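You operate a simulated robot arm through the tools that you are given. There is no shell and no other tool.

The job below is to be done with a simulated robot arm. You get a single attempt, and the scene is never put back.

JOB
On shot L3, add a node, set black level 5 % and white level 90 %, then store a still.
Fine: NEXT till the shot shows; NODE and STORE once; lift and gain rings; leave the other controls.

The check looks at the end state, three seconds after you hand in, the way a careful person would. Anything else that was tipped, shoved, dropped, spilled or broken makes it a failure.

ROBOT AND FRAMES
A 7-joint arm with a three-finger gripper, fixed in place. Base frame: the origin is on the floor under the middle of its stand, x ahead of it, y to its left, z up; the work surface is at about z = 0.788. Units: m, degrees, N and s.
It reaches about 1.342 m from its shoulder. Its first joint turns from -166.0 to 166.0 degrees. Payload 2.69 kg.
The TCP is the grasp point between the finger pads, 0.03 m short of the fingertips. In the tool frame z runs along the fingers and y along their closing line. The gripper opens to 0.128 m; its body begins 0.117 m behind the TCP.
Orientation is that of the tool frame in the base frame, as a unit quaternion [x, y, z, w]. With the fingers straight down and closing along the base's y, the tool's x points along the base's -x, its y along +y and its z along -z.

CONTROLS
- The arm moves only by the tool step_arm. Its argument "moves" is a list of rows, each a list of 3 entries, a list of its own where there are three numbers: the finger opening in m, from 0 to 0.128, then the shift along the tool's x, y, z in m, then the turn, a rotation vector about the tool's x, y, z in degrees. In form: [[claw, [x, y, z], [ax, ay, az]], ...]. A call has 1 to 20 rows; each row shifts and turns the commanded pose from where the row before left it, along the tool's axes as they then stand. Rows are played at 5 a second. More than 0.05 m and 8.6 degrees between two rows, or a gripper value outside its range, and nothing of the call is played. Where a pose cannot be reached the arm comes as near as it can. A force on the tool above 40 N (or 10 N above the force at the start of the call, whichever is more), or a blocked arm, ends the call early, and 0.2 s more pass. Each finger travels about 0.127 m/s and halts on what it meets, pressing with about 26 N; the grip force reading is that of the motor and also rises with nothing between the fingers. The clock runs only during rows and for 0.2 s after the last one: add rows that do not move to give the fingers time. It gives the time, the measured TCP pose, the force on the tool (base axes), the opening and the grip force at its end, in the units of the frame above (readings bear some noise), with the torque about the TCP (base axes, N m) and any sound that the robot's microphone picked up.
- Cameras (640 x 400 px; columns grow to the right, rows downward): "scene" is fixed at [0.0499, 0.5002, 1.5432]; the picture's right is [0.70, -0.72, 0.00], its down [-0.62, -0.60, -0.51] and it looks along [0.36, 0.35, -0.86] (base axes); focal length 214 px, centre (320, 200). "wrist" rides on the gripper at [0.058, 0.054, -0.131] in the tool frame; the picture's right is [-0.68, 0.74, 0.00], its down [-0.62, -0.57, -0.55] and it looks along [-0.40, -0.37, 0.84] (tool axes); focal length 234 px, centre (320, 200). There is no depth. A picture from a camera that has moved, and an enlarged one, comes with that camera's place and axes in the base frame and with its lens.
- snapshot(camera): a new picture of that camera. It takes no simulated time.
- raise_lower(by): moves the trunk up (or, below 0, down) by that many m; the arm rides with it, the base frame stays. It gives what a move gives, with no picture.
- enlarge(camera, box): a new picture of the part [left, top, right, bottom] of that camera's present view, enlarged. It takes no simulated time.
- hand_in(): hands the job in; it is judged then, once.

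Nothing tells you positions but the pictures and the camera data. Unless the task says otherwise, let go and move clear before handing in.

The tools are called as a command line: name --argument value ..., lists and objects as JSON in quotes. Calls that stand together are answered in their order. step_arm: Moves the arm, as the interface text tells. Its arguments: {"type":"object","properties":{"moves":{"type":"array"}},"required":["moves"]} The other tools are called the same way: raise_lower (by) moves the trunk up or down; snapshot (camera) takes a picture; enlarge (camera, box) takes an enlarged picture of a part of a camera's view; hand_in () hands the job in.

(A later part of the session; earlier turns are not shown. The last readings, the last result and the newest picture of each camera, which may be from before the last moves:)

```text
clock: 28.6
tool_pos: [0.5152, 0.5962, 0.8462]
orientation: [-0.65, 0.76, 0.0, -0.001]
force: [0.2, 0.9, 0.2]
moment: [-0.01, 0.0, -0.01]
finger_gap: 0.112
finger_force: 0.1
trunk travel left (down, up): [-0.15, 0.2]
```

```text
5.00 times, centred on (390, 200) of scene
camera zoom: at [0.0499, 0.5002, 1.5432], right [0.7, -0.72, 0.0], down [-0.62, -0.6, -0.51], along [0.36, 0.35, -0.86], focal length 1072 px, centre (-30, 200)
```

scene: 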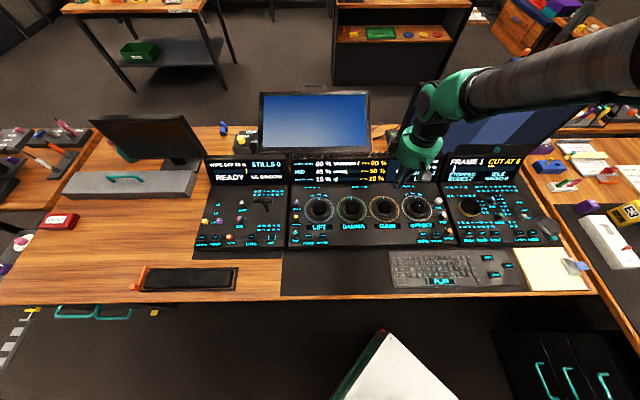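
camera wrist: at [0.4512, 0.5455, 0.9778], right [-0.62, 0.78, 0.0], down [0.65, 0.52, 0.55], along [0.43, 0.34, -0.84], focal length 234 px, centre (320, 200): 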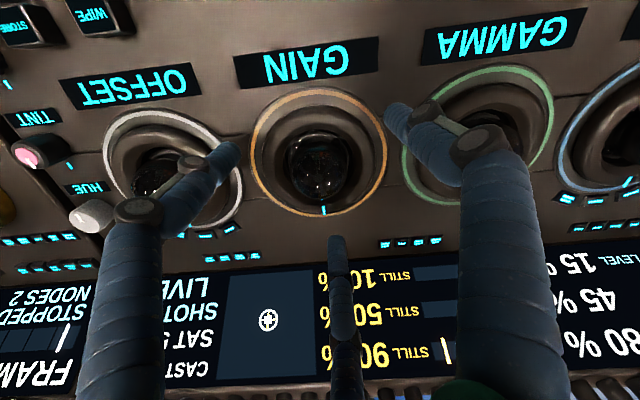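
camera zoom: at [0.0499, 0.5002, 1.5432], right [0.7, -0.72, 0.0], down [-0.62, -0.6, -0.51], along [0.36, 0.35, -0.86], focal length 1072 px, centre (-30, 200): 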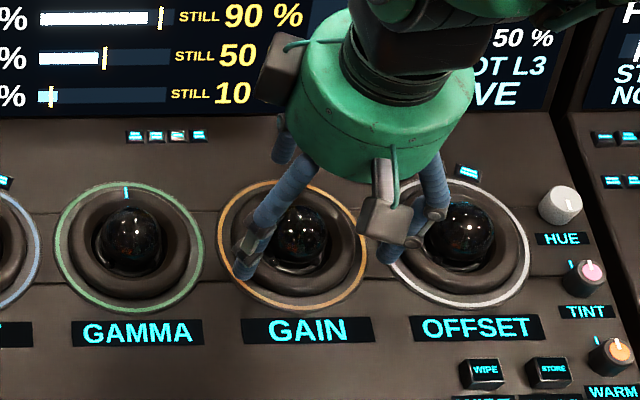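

The fingers straddle GAIN symmetrically. I'll continue down in small steps toward the panel surface.

step_arm --moves '[[0.112, [0, 0, 0.004], [0, 0, 0]], [0.112, [0, 0, 0.004], [0, 0, 0]], [0.112, [0, 0, 0.004], [0, 0, 0]], [0.112, [0, 0, 0], [0, 0, 0]]]'

enlarge --camera "wrist" --box '[190, 60, 450, 260]'

enlarge --camera "scene" --box '[340, 160, 440, 240]'

```text
clock: 29.6
tool_pos: [0.515, 0.5944, 0.8354]
orientation: [-0.649, 0.76, 0.0, 0.0]
force: [-0.5, -0.2, 0.4]
moment: [-0.02, -0.03, -0.01]
finger_gap: 0.1121
finger_force: 0.0
trunk travel left (down, up): [-0.15, 0.2]
```

```text
2.00 times, centred on (320, 160) of wrist
camera zoom: at [0.4515, 0.5456, 0.9659], right [-0.62, 0.78, 0.0], down [0.65, 0.52, 0.55], along [0.43, 0.34, -0.84], focal length 468 px, centre (320, 280)
```

zoom: 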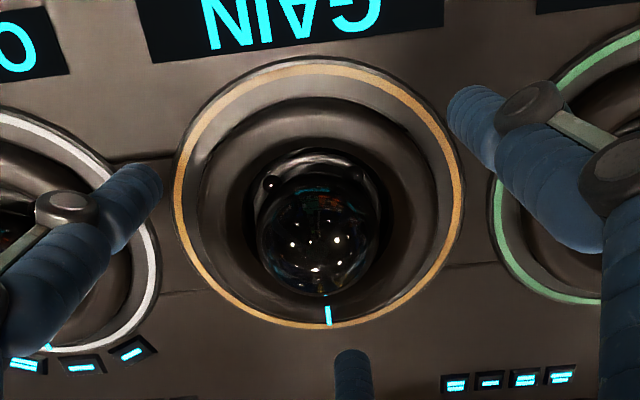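

```text
5.00 times, centred on (390, 200) of scene
camera zoom: at [0.0499, 0.5002, 1.5432], right [0.7, -0.72, 0.0], down [-0.62, -0.6, -0.51], along [0.36, 0.35, -0.86], focal length 1072 px, centre (-30, 200)
```

zoom: 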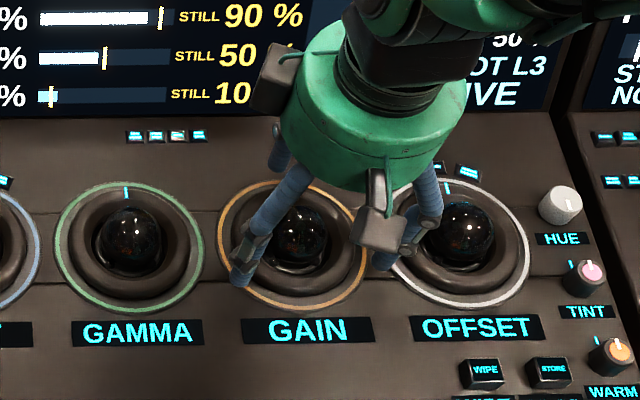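

Still no contact at a tip height of about 0.805. I'll keep going down in 2 mm steps.

step_arm --moves '[[0.112, [0, 0, 0.002], [0, 0, 0]], [0.112, [0, 0, 0.002], [0, 0, 0]], [0.112, [0, 0, 0.002], [0, 0, 0]], [0.112, [0, 0, 0], [0, 0, 0]]]'

enlarge --camera "wrist" --box '[190, 60, 450, 260]'

enlarge --camera "scene" --box '[360, 180, 430, 230]'

```text
clock: 30.6
tool_pos: [0.5145, 0.5949, 0.829]
orientation: [-0.649, 0.76, 0.0, -0.001]
force: [0.7, -0.2, 1.0]
moment: [-0.01, 0.04, 0.01]
finger_gap: 0.1118
finger_force: 0.0
trunk travel left (down, up): [-0.15, 0.2]
```

```text
2.00 times, centred on (320, 160) of wrist
camera zoom: at [0.4515, 0.5457, 0.9598], right [-0.62, 0.78, 0.0], down [0.65, 0.52, 0.55], along [0.43, 0.34, -0.84], focal length 468 px, centre (320, 280)
```

zoom: 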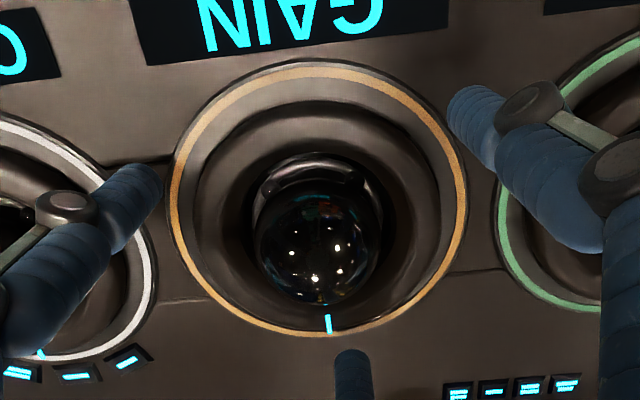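

```text
8.00 times, centred on (395, 205) of scene
camera zoom: at [0.0499, 0.5002, 1.5432], right [0.7, -0.72, 0.0], down [-0.62, -0.6, -0.51], along [0.36, 0.35, -0.86], focal length 1716 px, centre (-280, 160)
```

zoom: 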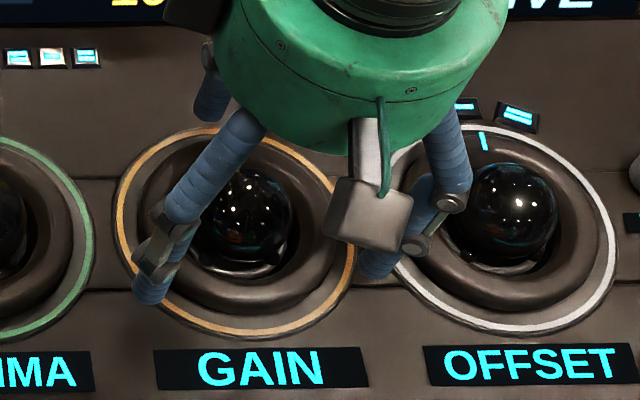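

Tips are at about 0.799, straddling GAIN outside its disc. A few more 1 mm steps to find the surface gently.

step_arm --moves '[[0.112, [0, 0, 0.001], [0, 0, 0]], [0.112, [0, 0, 0.001], [0, 0, 0]], [0.112, [0, 0, 0.001], [0, 0, 0]], [0.112, [0, 0, 0], [0, 0, 0]]]'

```text
clock: 31.6
tool_pos: [0.5149, 0.5955, 0.8252]
orientation: [-0.65, 0.76, 0.001, 0.0]
force: [0.8, -0.2, -0.2]
moment: [-0.03, 0.03, 0.01]
finger_gap: 0.1121
finger_force: 0.1
trunk travel left (down, up): [-0.15, 0.2]
```

step_arm --moves '[[0.112, [0, 0, 0.001], [0, 0, 0]], [0.112, [0, 0, 0.001], [0, 0, 0]], [0.112, [0, 0, 0], [0, 0, 0]]]'

enlarge --camera "wrist" --box '[190, 60, 450, 260]'

enlarge --camera "scene" --box '[360, 180, 430, 230]'

```text
clock: 32.4
tool_pos: [0.5148, 0.5956, 0.8233]
orientation: [-0.65, 0.76, -0.001, 0.0]
force: [-0.1, 0.3, 0.6]
moment: [0.02, 0.03, 0.02]
finger_gap: 0.1119
finger_force: 0.0
trunk travel left (down, up): [-0.15, 0.2]
```

```text
2.00 times, centred on (320, 160) of wrist
camera zoom: at [0.4514, 0.5456, 0.9548], right [-0.62, 0.78, 0.0], down [0.65, 0.52, 0.55], along [0.43, 0.34, -0.84], focal length 468 px, centre (320, 280)
```

zoom: 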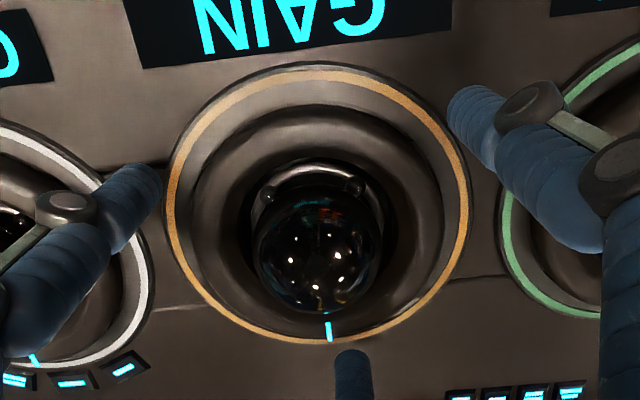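

```text
8.00 times, centred on (395, 205) of scene
camera zoom: at [0.0499, 0.5002, 1.5432], right [0.7, -0.72, 0.0], down [-0.62, -0.6, -0.51], along [0.36, 0.35, -0.86], focal length 1716 px, centre (-280, 160)
```

zoom: 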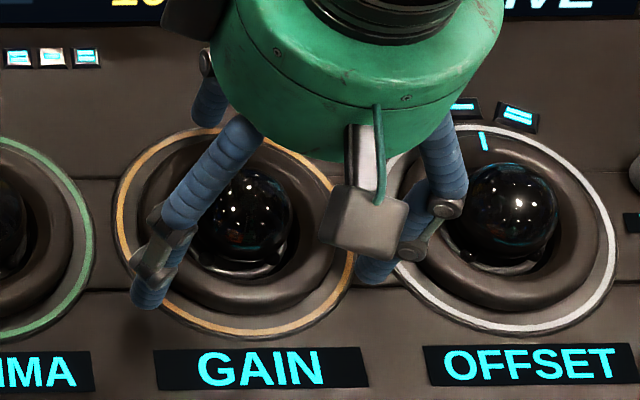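

Still no contact at about 0.793; the shadow suggests a few millimetres left. Two or three more 1 mm steps.

step_arm --moves '[[0.112, [0, 0, 0.001], [0, 0, 0]], [0.112, [0, 0, 0.001], [0, 0, 0]], [0.112, [0, 0, 0], [0, 0, 0]], [0.112, [0, 0, 0], [0, 0, 0]]]'

```text
clock: 33.4
tool_pos: [0.5149, 0.594, 0.821]
orientation: [-0.649, 0.761, 0.0, 0.0]
force: [-0.3, -0.7, 0.4]
moment: [0.0, -0.03, 0.04]
finger_gap: 0.1119
finger_force: 0.1
trunk travel left (down, up): [-0.15, 0.2]
```

No contact yet, tips are at about 0.791, so I'm low on the ring. I'll start closing gently in steps to see where the fingers meet the ring.

step_arm --moves '[[0.104, [0, 0, 0], [0, 0, 0]], [0.1, [0, 0, 0], [0, 0, 0]], [0.1, [0, 0, 0], [0, 0, 0]]]'

enlarge --camera "wrist" --box '[190, 60, 450, 260]'

enlarge --camera "scene" --box '[360, 180, 430, 230]'

```text
clock: 34.2
tool_pos: [0.515, 0.595, 0.8216]
orientation: [-0.65, 0.76, 0.0, 0.0]
force: [2.6, 3.2, 0.5]
moment: [0.11, -0.04, 0.03]
finger_gap: 0.1024
finger_force: 2.0
trunk travel left (down, up): [-0.15, 0.2]
```

```text
2.00 times, centred on (320, 160) of wrist
camera zoom: at [0.4517, 0.5453, 0.9524], right [-0.62, 0.78, 0.0], down [0.65, 0.52, 0.55], along [0.43, 0.34, -0.84], focal length 468 px, centre (320, 280)
```

zoom: 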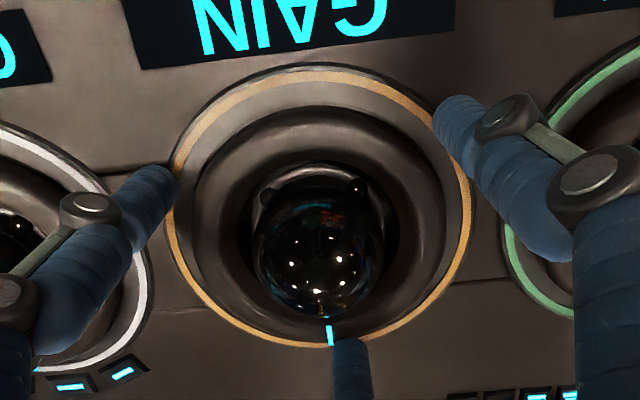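

```text
8.00 times, centred on (395, 205) of scene
camera zoom: at [0.0499, 0.5002, 1.5432], right [0.7, -0.72, 0.0], down [-0.62, -0.6, -0.51], along [0.36, 0.35, -0.86], focal length 1716 px, centre (-280, 160)
```

zoom: 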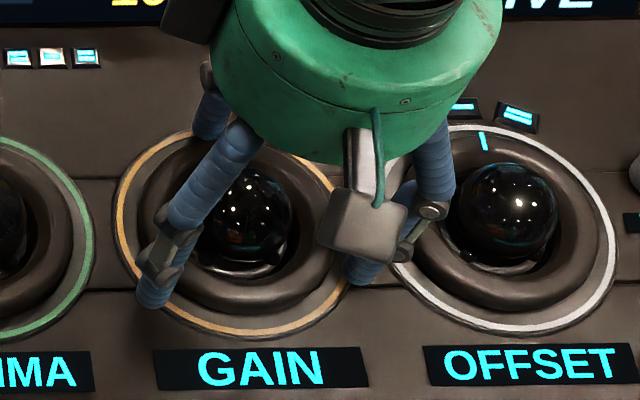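

The back finger touched first (about 4 N toward the screen), so the ring centre is a bit further back than my axis. I'll shift 2 mm that way and close a little more.

step_arm --moves '[[0.102, [-0.0017, -0.00103, 0], [0, 0, 0]], [0.1, [0, 0, 0], [0, 0, 0]], [0.1, [0, 0, 0], [0, 0, 0]]]'

```text
clock: 35.0
tool_pos: [0.5175, 0.5979, 0.821]
orientation: [-0.649, 0.761, 0.0, 0.0]
force: [0.7, 0.4, 0.4]
moment: [-0.03, 0.01, 0.01]
finger_gap: 0.1
finger_force: 0.0
trunk travel left (down, up): [-0.15, 0.2]
```

Free now at 0.100. Closing further in small steps.

step_arm --moves '[[0.098, [0, 0, 0], [0, 0, 0]], [0.097, [0, 0, 0], [0, 0, 0]], [0.097, [0, 0, 0], [0, 0, 0]]]'

```text
clock: 35.8
tool_pos: [0.5161, 0.5968, 0.8215]
orientation: [-0.65, 0.76, 0.001, -0.001]
force: [1.6, 0.3, -0.3]
moment: [0.03, -0.04, 0.02]
finger_gap: 0.0978
finger_force: 0.7
trunk travel left (down, up): [-0.15, 0.2]
```

Contact on the ring at about 0.098 with nearly balanced forces. I'll tighten to get a modest grip and check the balance.

step_arm --moves '[[0.094, [0, 0, 0], [0, 0, 0]], [0.09, [0, 0, 0], [0, 0, 0]], [0.09, [0, 0, 0], [0, 0, 0]]]'

enlarge --camera "wrist" --box '[190, 60, 450, 260]'

enlarge --camera "scene" --box '[280, 140, 460, 260]'

```text
clock: 36.6
tool_pos: [0.5174, 0.5981, 0.8223]
orientation: [-0.65, 0.76, 0.0, 0.0]
force: [5.6, 7.5, 1.2]
moment: [0.28, -0.12, 0.01]
finger_gap: 0.096
finger_force: 4.4
trunk travel left (down, up): [-0.15, 0.2]
```

```text
2.00 times, centred on (320, 160) of wrist
camera zoom: at [0.4535, 0.5476, 0.9527], right [-0.62, 0.78, 0.0], down [0.65, 0.52, 0.55], along [0.43, 0.34, -0.84], focal length 468 px, centre (320, 280)
```

zoom: 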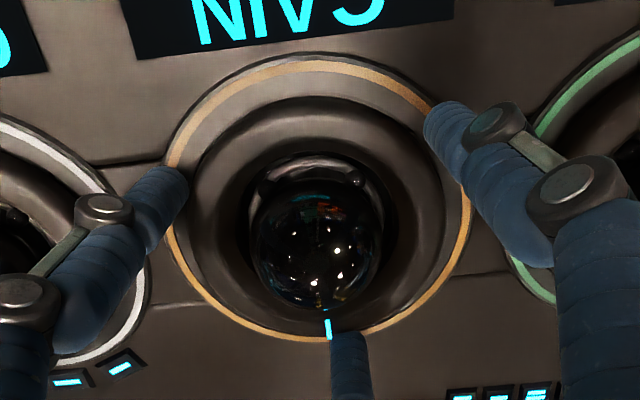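

```text
3.33 times, centred on (370, 200) of scene
camera zoom: at [0.0499, 0.5002, 1.5432], right [0.7, -0.72, 0.0], down [-0.62, -0.6, -0.51], along [0.36, 0.35, -0.86], focal length 715 px, centre (153, 200)
```

zoom: 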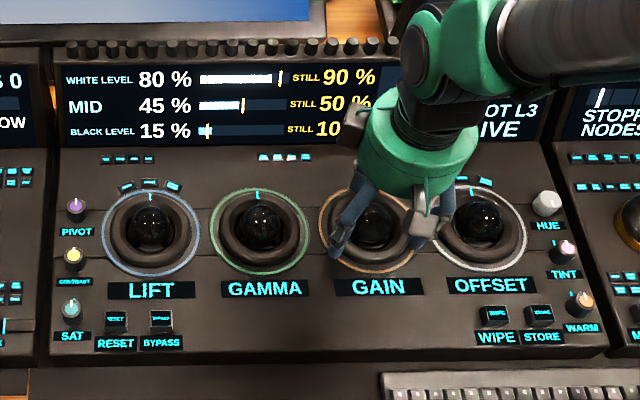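

The back finger is taking all the load (about 9 N), so I need to shift the hand further toward the screen. I'll open slightly, shift 2.5 mm back, and close again.

step_arm --moves '[[0.098, [0, 0, 0], [0, 0, 0]], [0.098, [-0.0021, -0.0013, 0], [0, 0, 0]], [0.094, [0, 0, 0], [0, 0, 0]], [0.092, [0, 0, 0], [0, 0, 0]], [0.092, [0, 0, 0], [0, 0, 0]]]'

```text
clock: 37.8
tool_pos: [0.5178, 0.5978, 0.8204]
orientation: [-0.65, 0.76, 0.0, 0.0]
force: [0.2, -3.2, -0.9]
moment: [-0.02, 0.03, -0.05]
finger_gap: 0.0937
finger_force: 1.6
trunk travel left (down, up): [-0.15, 0.2]
```

Now nearly balanced. I'll tighten more.

step_arm --moves '[[0.088, [0, 0, 0], [0, 0, 0]], [0.084, [0, 0, 0], [0, 0, 0]], [0.084, [0, 0, 0], [0, 0, 0]]]'

enlarge --camera "wrist" --box '[190, 60, 450, 260]'

enlarge --camera "scene" --box '[360, 180, 430, 230]'

```text
clock: 38.6
tool_pos: [0.5188, 0.5983, 0.8227]
orientation: [-0.649, 0.76, 0.0, 0.0]
force: [4.8, -9.7, -0.4]
moment: [-0.44, -0.08, 0.0]
finger_gap: 0.0931
finger_force: 45.4
trunk travel left (down, up): [-0.15, 0.2]
```

```text
2.00 times, centred on (320, 160) of wrist
camera zoom: at [0.455, 0.5484, 0.9527], right [-0.62, 0.78, 0.0], down [0.65, 0.52, 0.55], along [0.43, 0.34, -0.84], focal length 468 px, centre (320, 280)
```

zoom: 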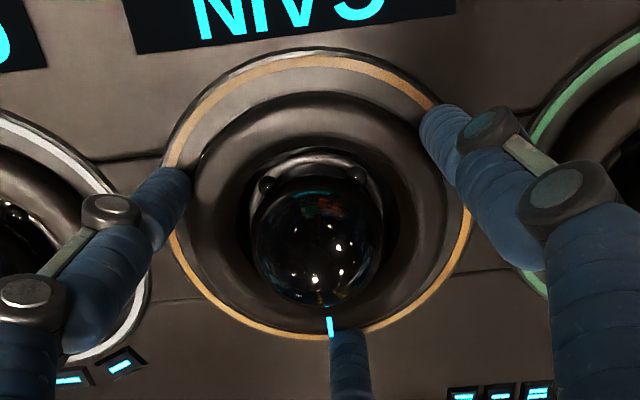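

```text
8.00 times, centred on (395, 205) of scene
camera zoom: at [0.0499, 0.5002, 1.5432], right [0.7, -0.72, 0.0], down [-0.62, -0.6, -0.51], along [0.36, 0.35, -0.86], focal length 1716 px, centre (-280, 160)
```

zoom: 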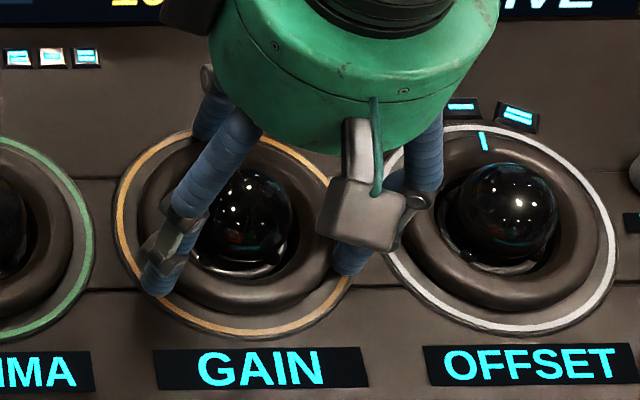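

The ring is gripped (gap 0.093) but the net side load of about 11 N is toward the right-front finger; I'll shift 1 mm that way and relax the grip slightly to balance.

step_arm --moves '[[0.092, [0, 0, 0], [0, 0, 0]], [0.092, [0.0008, -0.0006, 0], [0, 0, 0]], [0.086, [0, 0, 0], [0, 0, 0]], [0.086, [0, 0, 0], [0, 0, 0]]]'

enlarge --camera "scene" --box '[280, 140, 460, 260]'

```text
clock: 39.6
tool_pos: [0.5185, 0.5964, 0.8223]
orientation: [-0.65, 0.76, 0.0, -0.001]
force: [-5.1, 3.1, 2.1]
moment: [0.35, 0.42, 0.0]
finger_gap: 0.0931
finger_force: 45.7
trunk travel left (down, up): [-0.15, 0.2]
```

```text
3.33 times, centred on (370, 200) of scene
camera zoom: at [0.0499, 0.5002, 1.5432], right [0.7, -0.72, 0.0], down [-0.62, -0.6, -0.51], along [0.36, 0.35, -0.86], focal length 715 px, centre (153, 200)
```

zoom: 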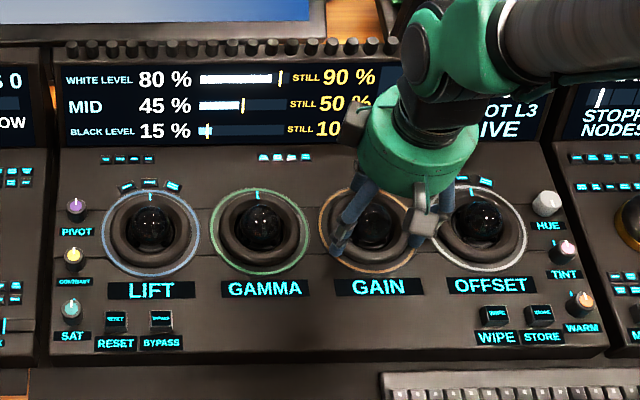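

Forces are acceptably balanced with a firm grip, levels still 80/45/15. I'll twist 4° clockwise (seen from above) and read the display.

step_arm --moves '[[0.086, [0, 0, 0], [0, 0, 2]], [0.086, [0, 0, 0], [0, 0, 2]], [0.086, [0, 0, 0], [0, 0, 0]]]'

enlarge --camera "scene" --box '[280, 140, 460, 260]'

enlarge --camera "wrist" --box '[190, 60, 450, 260]'

```text
clock: 40.4
tool_pos: [0.5196, 0.5983, 0.8228]
orientation: [-0.623, 0.782, 0.0, 0.001]
force: [-6.5, 9.5, 7.5]
moment: [-0.24, 0.93, 0.03]
finger_gap: 0.0931
finger_force: 44.7
trunk travel left (down, up): [-0.15, 0.2]
```

```text
3.33 times, centred on (370, 200) of scene
camera zoom: at [0.0499, 0.5002, 1.5432], right [0.7, -0.72, 0.0], down [-0.62, -0.6, -0.51], along [0.36, 0.35, -0.86], focal length 715 px, centre (153, 200)
```

zoom: 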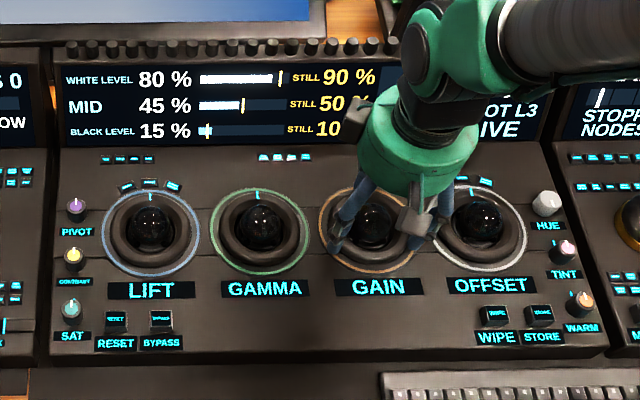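

```text
2.00 times, centred on (320, 160) of wrist
camera zoom: at [0.4516, 0.5528, 0.9532], right [-0.57, 0.82, 0.0], down [0.69, 0.47, 0.55], along [0.45, 0.31, -0.84], focal length 468 px, centre (320, 280)
```

zoom: 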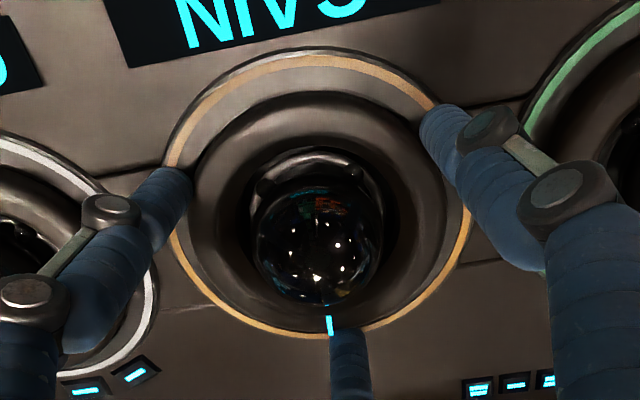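

The ring's tick turned with the hand, so it's rotating without slipping; display is still at 80 % so it may step coarsely. I'll turn another 4°.

step_arm --moves '[[0.086, [0, 0, 0], [0, 0, 2]], [0.086, [0, 0, 0], [0, 0, 2]], [0.086, [0, 0, 0], [0, 0, 0]]]'

enlarge --camera "scene" --box '[280, 140, 460, 260]'

enlarge --camera "wrist" --box '[190, 60, 450, 260]'

```text
clock: 41.2
tool_pos: [0.5191, 0.5995, 0.8225]
orientation: [-0.595, 0.804, 0.0, 0.002]
force: [-4.1, 10.7, 11.6]
moment: [0.27, 0.11, -0.01]
finger_gap: 0.0929
finger_force: 44.9
trunk travel left (down, up): [-0.15, 0.2]
```

```text
3.33 times, centred on (370, 200) of scene
camera zoom: at [0.0499, 0.5002, 1.5432], right [0.7, -0.72, 0.0], down [-0.62, -0.6, -0.51], along [0.36, 0.35, -0.86], focal length 715 px, centre (153, 200)
```

zoom: 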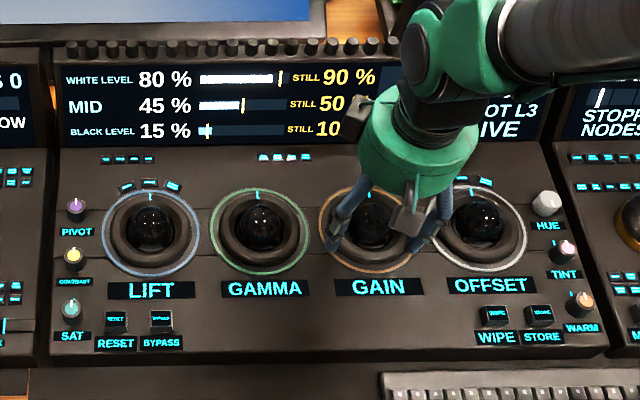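

```text
2.00 times, centred on (320, 160) of wrist
camera zoom: at [0.4486, 0.5575, 0.9531], right [-0.51, 0.86, 0.0], down [0.72, 0.42, 0.55], along [0.47, 0.28, -0.83], focal length 468 px, centre (320, 280)
```

zoom: 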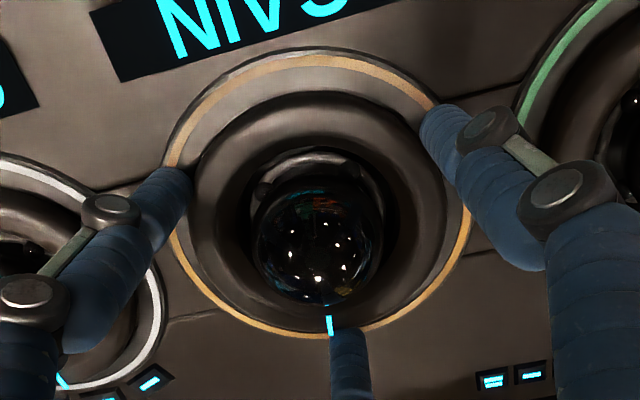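

Tick still follows the hand (8° turned) but the value hasn't moved, and a side load is building from slight eccentricity. I'll ease the axis 0.7 mm with the force and keep turning.

step_arm --moves '[[0.086, [-0.00055, 0.00043, 0], [0, 0, 0]], [0.086, [0, 0, 0], [0, 0, 2]], [0.086, [0, 0, 0], [0, 0, 2]], [0.086, [0, 0, 0], [0, 0, 0]]]'

enlarge --camera "scene" --box '[280, 140, 460, 260]'

enlarge --camera "wrist" --box '[190, 60, 450, 260]'

```text
clock: 42.2
tool_pos: [0.5177, 0.5977, 0.8226]
orientation: [-0.566, 0.824, -0.001, 0.0]
force: [3.1, 6.4, 11.8]
moment: [0.35, -0.61, 0.03]
finger_gap: 0.0929
finger_force: 45.4
trunk travel left (down, up): [-0.15, 0.2]
```

```text
3.33 times, centred on (370, 200) of scene
camera zoom: at [0.0499, 0.5002, 1.5432], right [0.7, -0.72, 0.0], down [-0.62, -0.6, -0.51], along [0.36, 0.35, -0.86], focal length 715 px, centre (153, 200)
```

zoom: 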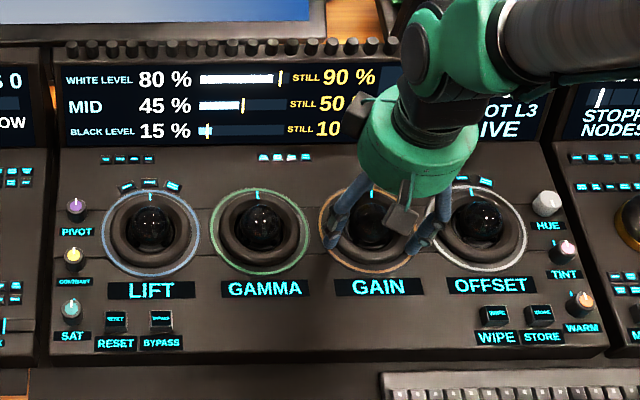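

```text
2.00 times, centred on (320, 160) of wrist
camera zoom: at [0.4461, 0.5625, 0.9532], right [-0.45, 0.9, 0.0], down [0.75, 0.37, 0.55], along [0.49, 0.24, -0.84], focal length 468 px, centre (320, 280)
```

zoom: 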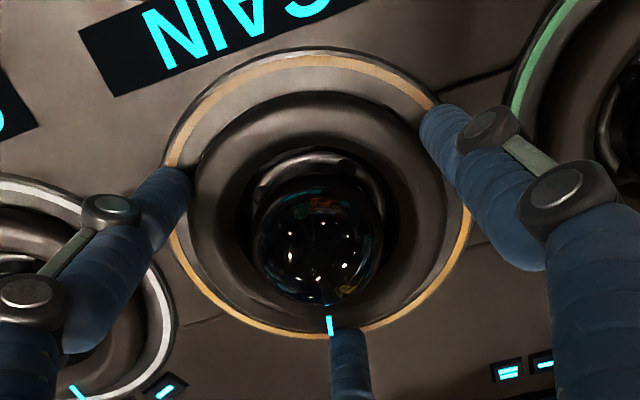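

The white bar seems to have lengthened slightly. I'll zoom hard on the readout.

enlarge --camera "scene" --box '[292, 152, 392, 186]'

```text
6.40 times, centred on (342, 169) of scene
camera zoom: at [0.0499, 0.5002, 1.5432], right [0.7, -0.72, 0.0], down [-0.62, -0.6, -0.51], along [0.36, 0.35, -0.86], focal length 1373 px, centre (179, 398)
```

zoom: 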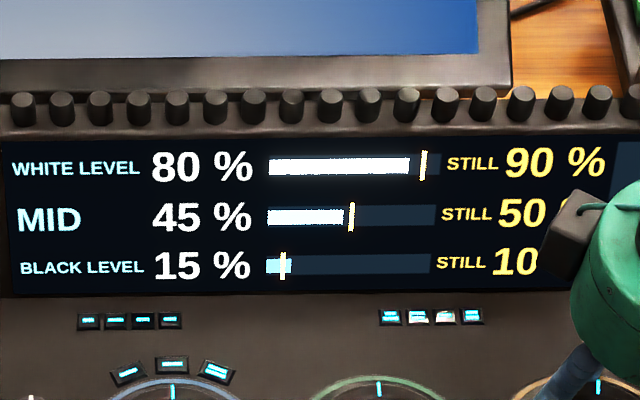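

The bar is at about 82 %, so the ring works clockwise = up at very roughly 6–8° per percent with the digits apparently stepping in 5s. I'll turn 10° more and read again.

step_arm --moves '[[0.086, [0, 0, 0], [0, 0, 2.5]], [0.086, [0, 0, 0], [0, 0, 2.5]], [0.086, [0, 0, 0], [0, 0, 2.5]], [0.086, [0, 0, 0], [0, 0, 2.5]], [0.086, [0, 0, 0], [0, 0, 0]]]'

enlarge --camera "scene" --box '[292, 152, 392, 186]'

enlarge --camera "wrist" --box '[190, 60, 450, 260]'

enlarge --camera "scene" --box '[340, 170, 440, 240]'

```text
clock: 43.4
tool_pos: [0.5186, 0.5986, 0.8217]
orientation: [-0.493, 0.87, 0.001, 0.0]
force: [17.7, 1.6, 6.9]
moment: [0.17, -0.97, 0.0]
finger_gap: 0.0928
finger_force: 45.1
trunk travel left (down, up): [-0.15, 0.2]
```

```text
6.40 times, centred on (342, 169) of scene
camera zoom: at [0.0499, 0.5002, 1.5432], right [0.7, -0.72, 0.0], down [-0.62, -0.6, -0.51], along [0.36, 0.35, -0.86], focal length 1373 px, centre (179, 398)
```

zoom: 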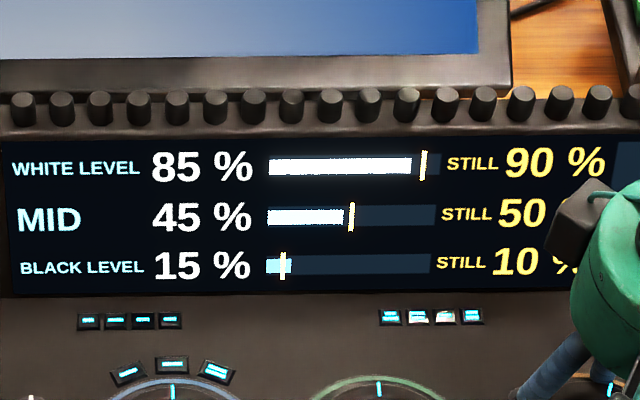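

```text
2.00 times, centred on (320, 160) of wrist
camera zoom: at [0.4411, 0.5756, 0.9532], right [-0.28, 0.96, 0.0], down [0.8, 0.24, 0.55], along [0.53, 0.16, -0.84], focal length 468 px, centre (320, 280)
```

zoom: 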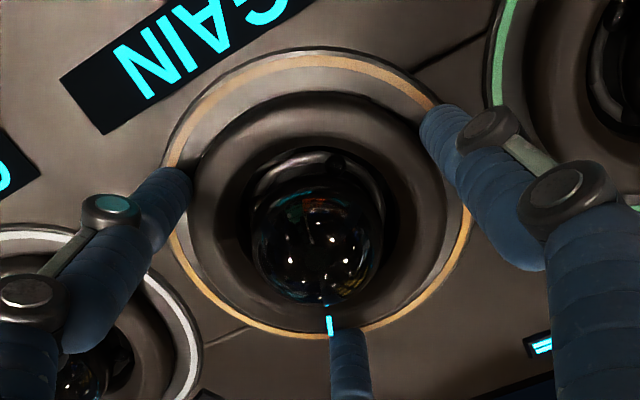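

```text
5.71 times, centred on (390, 205) of scene
camera zoom: at [0.0499, 0.5002, 1.5432], right [0.7, -0.72, 0.0], down [-0.62, -0.6, -0.51], along [0.36, 0.35, -0.86], focal length 1226 px, centre (-80, 171)
```

zoom: 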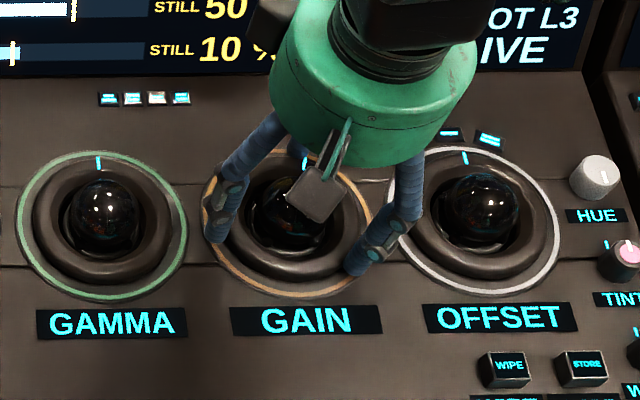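

Digits now read 85 % with the bar at about 82.8 % after 22° of turn, so roughly 7.5–8° per percent; the yellow mark at 90 % is a good target for the bar. The fingers are nearing the neighbouring ring, so I'll release, lift, wind back 30° and regrip.

step_arm --moves '[[0.092, [0, 0, 0], [0, 0, 0]], [0.104, [0, 0, 0], [0, 0, 0]], [0.104, [0, 0, 0], [0, 0, 0]], [0.104, [0, 0, -0.01], [0, 0, 0]], [0.104, [0, 0, -0.02], [0, 0, 0]], [0.104, [0, 0, 0], [0, 0, -8]], [0.104, [0, 0, 0], [0, 0, -8]], [0.104, [0, 0, 0], [0, 0, -8]], [0.104, [0, 0, 0], [0, 0, -6]], [0.104, [0, 0, 0], [0, 0, 0]]]'

enlarge --camera "scene" --box '[292, 152, 392, 186]'

enlarge --camera "wrist" --box '[190, 60, 450, 260]'

```text
clock: 45.6
tool_pos: [0.5182, 0.5971, 0.853]
orientation: [-0.702, 0.713, -0.001, 0.0]
force: [-0.2, -0.3, 1.1]
moment: [0.02, 0.01, 0.03]
finger_gap: 0.1041
finger_force: 0.1
trunk travel left (down, up): [-0.15, 0.2]
```

```text
6.40 times, centred on (342, 169) of scene
camera zoom: at [0.0499, 0.5002, 1.5432], right [0.7, -0.72, 0.0], down [-0.62, -0.6, -0.51], along [0.36, 0.35, -0.86], focal length 1373 px, centre (179, 398)
```

zoom: 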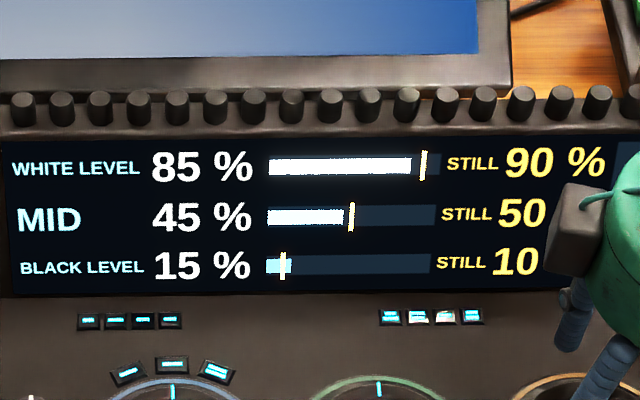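

```text
2.00 times, centred on (320, 160) of wrist
camera zoom: at [0.4623, 0.5401, 0.9826], right [-0.73, 0.69, 0.0], down [0.58, 0.61, 0.55], along [0.38, 0.4, -0.84], focal length 468 px, centre (320, 280)
```

zoom: 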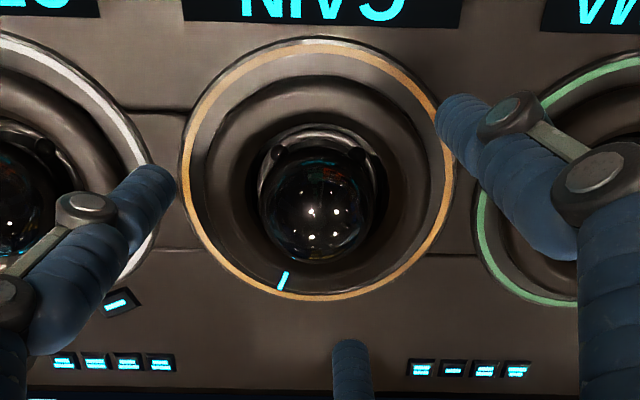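

Ring stayed put at 85 % after release, with its tick about 22° round. I'll lower again and regrip.

step_arm --moves '[[0.104, [0, 0, 0.015], [0, 0, 0]], [0.104, [0, 0, 0.014], [0, 0, 0]], [0.104, [0, 0, 0], [0, 0, 0]], [0.096, [0, 0, 0], [0, 0, 0]], [0.092, [0, 0, 0], [0, 0, 0]], [0.092, [0, 0, 0], [0, 0, 0]]]'

```text
clock: 47.0
tool_pos: [0.519, 0.5994, 0.8236]
orientation: [-0.7, 0.714, 0.0, 0.0]
force: [3.6, -5.5, 0.7]
moment: [-0.18, -0.08, 0.0]
finger_gap: 0.096
finger_force: 3.2
trunk travel left (down, up): [-0.15, 0.2]
```

The right-front finger touched first; shifting 1.3 mm that way and closing fully.

step_arm --moves '[[0.096, [0.00108, -0.00073, 0], [0, 0, 0]], [0.092, [0, 0, 0], [0, 0, 0]], [0.089, [0, 0, 0], [0, 0, 0]], [0.086, [0, 0, 0], [0, 0, 0]], [0.086, [0, 0, 0], [0, 0, 0]]]'

```text
clock: 48.2
tool_pos: [0.5191, 0.5978, 0.8235]
orientation: [-0.701, 0.713, 0.0, 0.0]
force: [2.3, -5.5, 4.8]
moment: [-0.28, -0.02, -0.01]
finger_gap: 0.0926
finger_force: 45.2
trunk travel left (down, up): [-0.15, 0.2]
```

Firm grip with small imbalance. I'll turn 30° clockwise while compensating for the grip-centre offset, then read.

step_arm --moves '[[0.086, [8e-05, -0.00013, 0], [0, 0, 2.5]], [0.086, [8e-05, -0.00013, 0], [0, 0, 2.5]], [0.086, [8e-05, -0.00013, 0], [0, 0, 2.5]], [0.086, [8e-05, -0.00013, 0], [0, 0, 2.5]], [0.086, [8e-05, -0.00013, 0], [0, 0, 2.5]], [0.086, [8e-05, -0.00013, 0], [0, 0, 2.5]], [0.086, [0, 0, 0], [0, 0, 0]]]'

enlarge --camera "scene" --box '[292, 152, 392, 186]'

```text
clock: 49.8
tool_pos: [0.5191, 0.5975, 0.8225]
orientation: [-0.601, 0.799, 0.0, 0.0]
force: [-6.3, 8.4, 4.3]
moment: [0.33, 0.63, -0.02]
finger_gap: 0.0925
finger_force: 44.7
trunk travel left (down, up): [-0.15, 0.2]
```

```text
6.40 times, centred on (342, 169) of scene
camera zoom: at [0.0499, 0.5002, 1.5432], right [0.7, -0.72, 0.0], down [-0.62, -0.6, -0.51], along [0.36, 0.35, -0.86], focal length 1373 px, centre (179, 398)
```

zoom: 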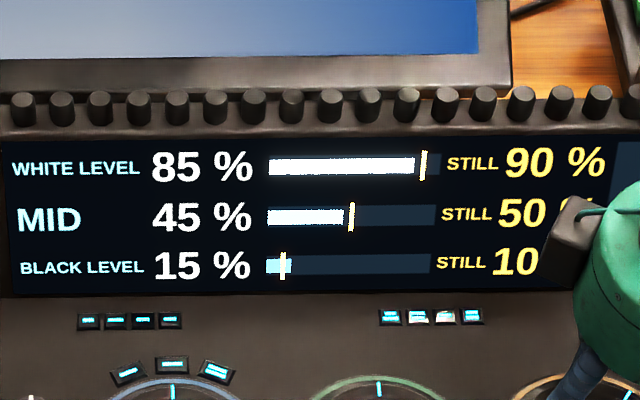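

Bar at about 84.5 % after 37° total, so near 8° per percent. The compensation caused a little side load; I'll undo it and continue 15° more.

step_arm --moves '[[0.086, [-0.0003, 0.0004, 0], [0, 0, 0]], [0.086, [0, 0, 0], [0, 0, 2.5]], [0.086, [0, 0, 0], [0, 0, 2.5]], [0.086, [0, 0, 0], [0, 0, 2.5]], [0.086, [0, 0, 0], [0, 0, 0]]]'

enlarge --camera "scene" --box '[292, 152, 392, 186]'

```text
clock: 51.0
tool_pos: [0.5193, 0.5974, 0.823]
orientation: [-0.549, 0.836, 0.0, 0.0]
force: [-7.1, 12.0, -0.4]
moment: [0.52, 0.07, 0.03]
finger_gap: 0.0923
finger_force: 45.6
trunk travel left (down, up): [-0.15, 0.2]
```

```text
6.40 times, centred on (342, 169) of scene
camera zoom: at [0.0499, 0.5002, 1.5432], right [0.7, -0.72, 0.0], down [-0.62, -0.6, -0.51], along [0.36, 0.35, -0.86], focal length 1373 px, centre (179, 398)
```

zoom: 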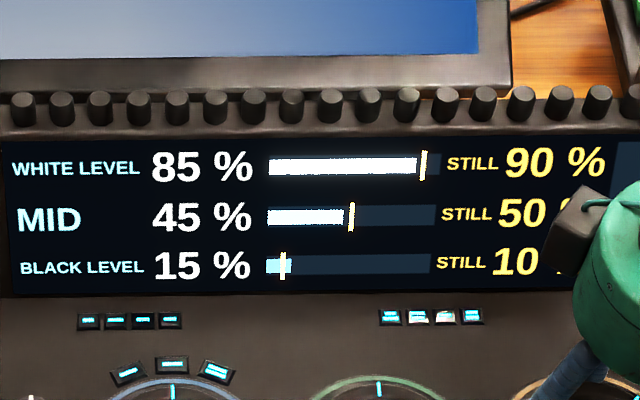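

Bar at about 85.6 % after about 45° (8° per percent). Easing the side load and turning 7.5° more, to the end of this grip's range.

step_arm --moves '[[0.086, [-0.00044, 0.00063, 0], [0, 0, 0]], [0.086, [0, 0, 0], [0, 0, 2.5]], [0.086, [0, 0, 0], [0, 0, 2.5]], [0.086, [0, 0, 0], [0, 0, 2.5]], [0.086, [0, 0, 0], [0, 0, 0]]]'

enlarge --camera "scene" --box '[292, 152, 392, 186]'

snapshot --camera "wrist"

```text
clock: 52.2
tool_pos: [0.5198, 0.5963, 0.8234]
orientation: [-0.493, 0.87, -0.001, 0.001]
force: [8.0, 4.5, 8.0]
moment: [-0.63, 0.12, -0.01]
finger_gap: 0.0923
finger_force: 45.0
trunk travel left (down, up): [-0.15, 0.2]
```

```text
6.40 times, centred on (342, 169) of scene
camera zoom: at [0.0499, 0.5002, 1.5432], right [0.7, -0.72, 0.0], down [-0.62, -0.6, -0.51], along [0.36, 0.35, -0.86], focal length 1373 px, centre (179, 398)
```

zoom: 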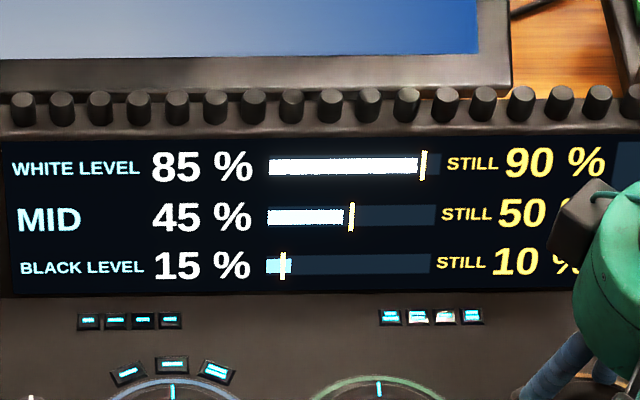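

```text
taken
camera wrist: at [0.4415, 0.5745, 0.9538], right [-0.28, 0.96, 0.0], down [0.8, 0.24, 0.55], along [0.53, 0.16, -0.84], focal length 234 px, centre (320, 200)
```

wrist: 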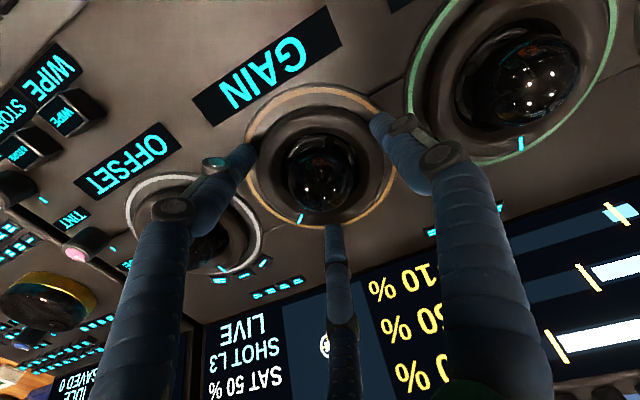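

Bar is at about 86.4 %. Releasing, lifting, winding back 30° and regripping for the last stretch.

step_arm --moves '[[0.092, [0, 0, 0], [0, 0, 0]], [0.104, [0, 0, 0], [0, 0, 0]], [0.104, [0, 0, 0], [0, 0, 0]], [0.104, [0, 0, -0.01], [0, 0, 0]], [0.104, [0, 0, -0.02], [0, 0, 0]], [0.104, [0, 0, 0], [0, 0, -8]], [0.104, [0, 0, 0], [0, 0, -8]], [0.104, [0, 0, 0], [0, 0, -8]], [0.104, [0, 0, 0], [0, 0, -6]], [0.104, [0.0005, 0, 0.015], [0, 0, 0]], [0.104, [0, 0, 0.015], [0, 0, 0]], [0.104, [0, 0, 0], [0, 0, 0]], [0.096, [0, 0, 0], [0, 0, 0]], [0.092, [0, 0, 0], [0, 0, 0]], [0.092, [0, 0, 0], [0, 0, 0]]]'

enlarge --camera "scene" --box '[292, 152, 392, 186]'

enlarge --camera "wrist" --box '[190, 60, 450, 260]'

```text
clock: 55.4
tool_pos: [0.5195, 0.5958, 0.823]
orientation: [-0.701, 0.713, -0.001, 0.0]
force: [2.2, 4.1, 0.2]
moment: [0.11, -0.1, -0.06]
finger_gap: 0.0949
finger_force: 2.4
trunk travel left (down, up): [-0.15, 0.2]
```

```text
6.40 times, centred on (342, 169) of scene
camera zoom: at [0.0499, 0.5002, 1.5432], right [0.7, -0.72, 0.0], down [-0.62, -0.6, -0.51], along [0.36, 0.35, -0.86], focal length 1373 px, centre (179, 398)
```

zoom: 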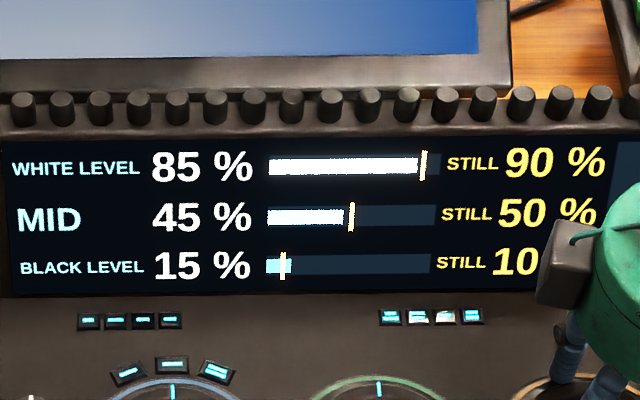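

```text
2.00 times, centred on (320, 160) of wrist
camera zoom: at [0.4635, 0.5383, 0.9542], right [-0.72, 0.69, 0.0], down [0.58, 0.61, 0.55], along [0.38, 0.4, -0.84], focal length 468 px, centre (320, 280)
```

zoom: 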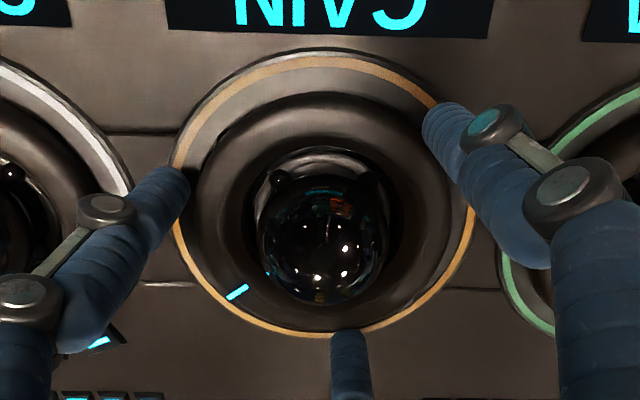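

Slight contact from the back finger; shifting 0.6 mm and closing firmly.

step_arm --moves '[[0.096, [-0.0005, -0.0003, 0], [0, 0, 0]], [0.092, [0, 0, 0], [0, 0, 0]], [0.089, [0, 0, 0], [0, 0, 0]], [0.086, [0, 0, 0], [0, 0, 0]], [0.086, [0, 0, 0], [0, 0, 0]]]'

```text
clock: 56.6
tool_pos: [0.5202, 0.5969, 0.8237]
orientation: [-0.701, 0.713, 0.0, 0.001]
force: [3.4, 3.1, -0.5]
moment: [0.03, -0.1, -0.02]
finger_gap: 0.0941
finger_force: 6.3
trunk travel left (down, up): [-0.15, 0.2]
```

Not yet seated on all three fingers; nudging another 0.6 mm back and re-closing.

step_arm --moves '[[0.094, [-0.0004, -0.0004, 0], [0, 0, 0]], [0.088, [0, 0, 0], [0, 0, 0]], [0.085, [0, 0, 0], [0, 0, 0]], [0.085, [0, 0, 0], [0, 0, 0]]]'

```text
clock: 57.6
tool_pos: [0.5183, 0.5956, 0.8229]
orientation: [-0.7, 0.714, 0.0, 0.0]
force: [1.5, -1.7, 0.6]
moment: [-0.12, -0.06, 0.01]
finger_gap: 0.0937
finger_force: 6.4
trunk travel left (down, up): [-0.15, 0.2]
```

step_arm --moves '[[0.083, [0, 0, 0], [0, 0, 0]], [0.083, [0, 0, 0], [0, 0, 0]]]'

enlarge --camera "wrist" --box '[190, 60, 450, 260]'

```text
clock: 58.2
tool_pos: [0.5198, 0.5964, 0.8228]
orientation: [-0.701, 0.713, -0.001, 0.0]
force: [2.4, -3.3, -0.3]
moment: [-0.15, -0.05, 0.0]
finger_gap: 0.0938
finger_force: 7.6
trunk travel left (down, up): [-0.15, 0.2]
```

```text
2.00 times, centred on (320, 160) of wrist
camera zoom: at [0.4638, 0.5389, 0.9539], right [-0.72, 0.69, 0.0], down [0.58, 0.61, 0.55], along [0.38, 0.4, -0.84], focal length 468 px, centre (320, 280)
```

zoom: 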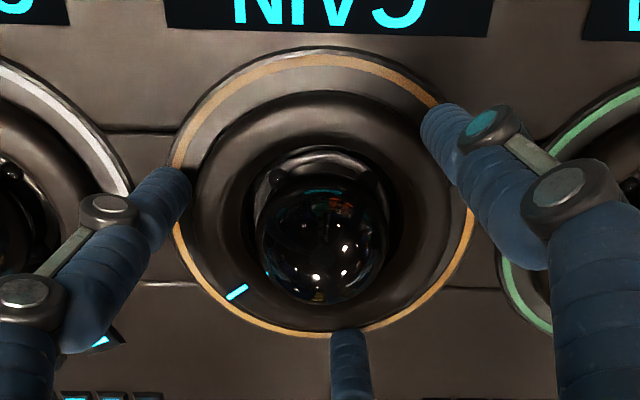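

Balanced with a lighter grip. I'll tighten a bit and turn 10°, checking the tick follows.

step_arm --moves '[[0.078, [0, 0, 0], [0, 0, 0]], [0.078, [0, 0, 0], [0, 0, 2.5]], [0.078, [0, 0, 0], [0, 0, 2.5]], [0.078, [0, 0, 0], [0, 0, 2.5]], [0.078, [0, 0, 0], [0, 0, 2.5]], [0.078, [0, 0, 0], [0, 0, 0]]]'

enlarge --camera "scene" --box '[292, 152, 392, 186]'

enlarge --camera "wrist" --box '[190, 60, 450, 260]'

```text
clock: 59.6
tool_pos: [0.5198, 0.5956, 0.8228]
orientation: [-0.636, 0.772, 0.0, 0.0]
force: [8.9, -17.8, 3.0]
moment: [-0.61, -0.23, 0.04]
finger_gap: 0.0941
finger_force: 11.8
trunk travel left (down, up): [-0.15, 0.2]
```

```text
6.40 times, centred on (342, 169) of scene
camera zoom: at [0.0499, 0.5002, 1.5432], right [0.7, -0.72, 0.0], down [-0.62, -0.6, -0.51], along [0.36, 0.35, -0.86], focal length 1373 px, centre (179, 398)
```

zoom: 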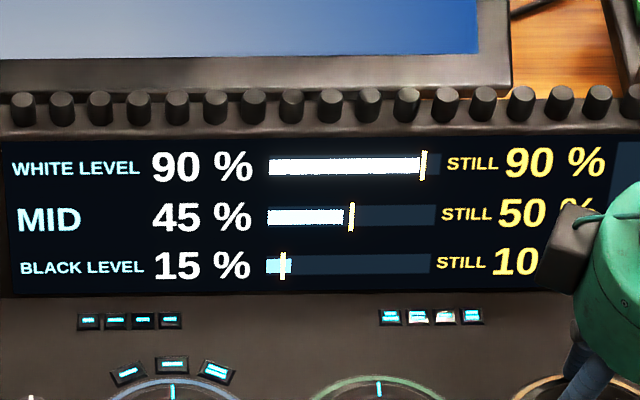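

```text
2.00 times, centred on (320, 160) of wrist
camera zoom: at [0.4543, 0.5495, 0.9538], right [-0.59, 0.8, 0.0], down [0.67, 0.5, 0.55], along [0.44, 0.33, -0.84], focal length 468 px, centre (320, 280)
```

zoom: 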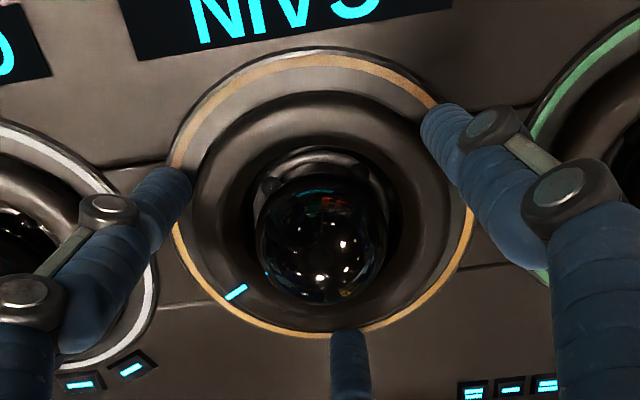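

Digits now show 90 % (crossing 87.5 % right where 8° per percent predicts, 62° total). About 18° more centres it on 90. Easing the side load and turning.

step_arm --moves '[[0.078, [0.0007, -0.00055, 0], [0, 0, 0]], [0.078, [0, 0, 0], [0, 0, 2.5]], [0.078, [0, 0, 0], [0, 0, 2.5]], [0.078, [0, 0, 0], [0, 0, 2.5]], [0.078, [0, 0, 0], [0, 0, 0]]]'

enlarge --camera "scene" --box '[330, 154, 370, 174]'

```text
clock: 60.8
tool_pos: [0.5196, 0.5966, 0.8223]
orientation: [-0.585, 0.811, 0.0, 0.0]
force: [3.1, -8.9, 8.4]
moment: [-0.26, 0.1, 0.01]
finger_gap: 0.0931
finger_force: 44.9
trunk travel left (down, up): [-0.15, 0.2]
```

```text
16.00 times, centred on (350, 164) of scene
camera zoom: at [0.0499, 0.5002, 1.5432], right [0.7, -0.72, 0.0], down [-0.62, -0.6, -0.51], along [0.36, 0.35, -0.86], focal length 3432 px, centre (-160, 776)
```

zoom: 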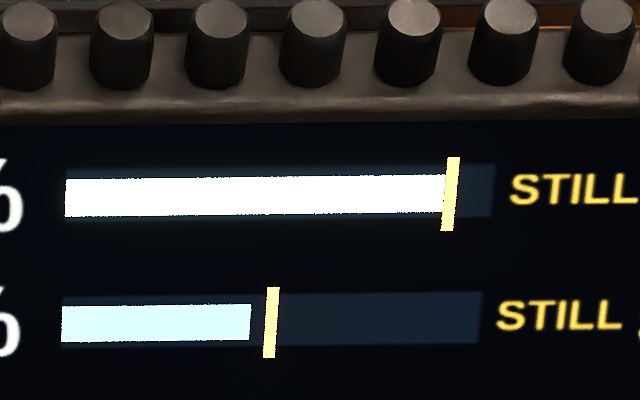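

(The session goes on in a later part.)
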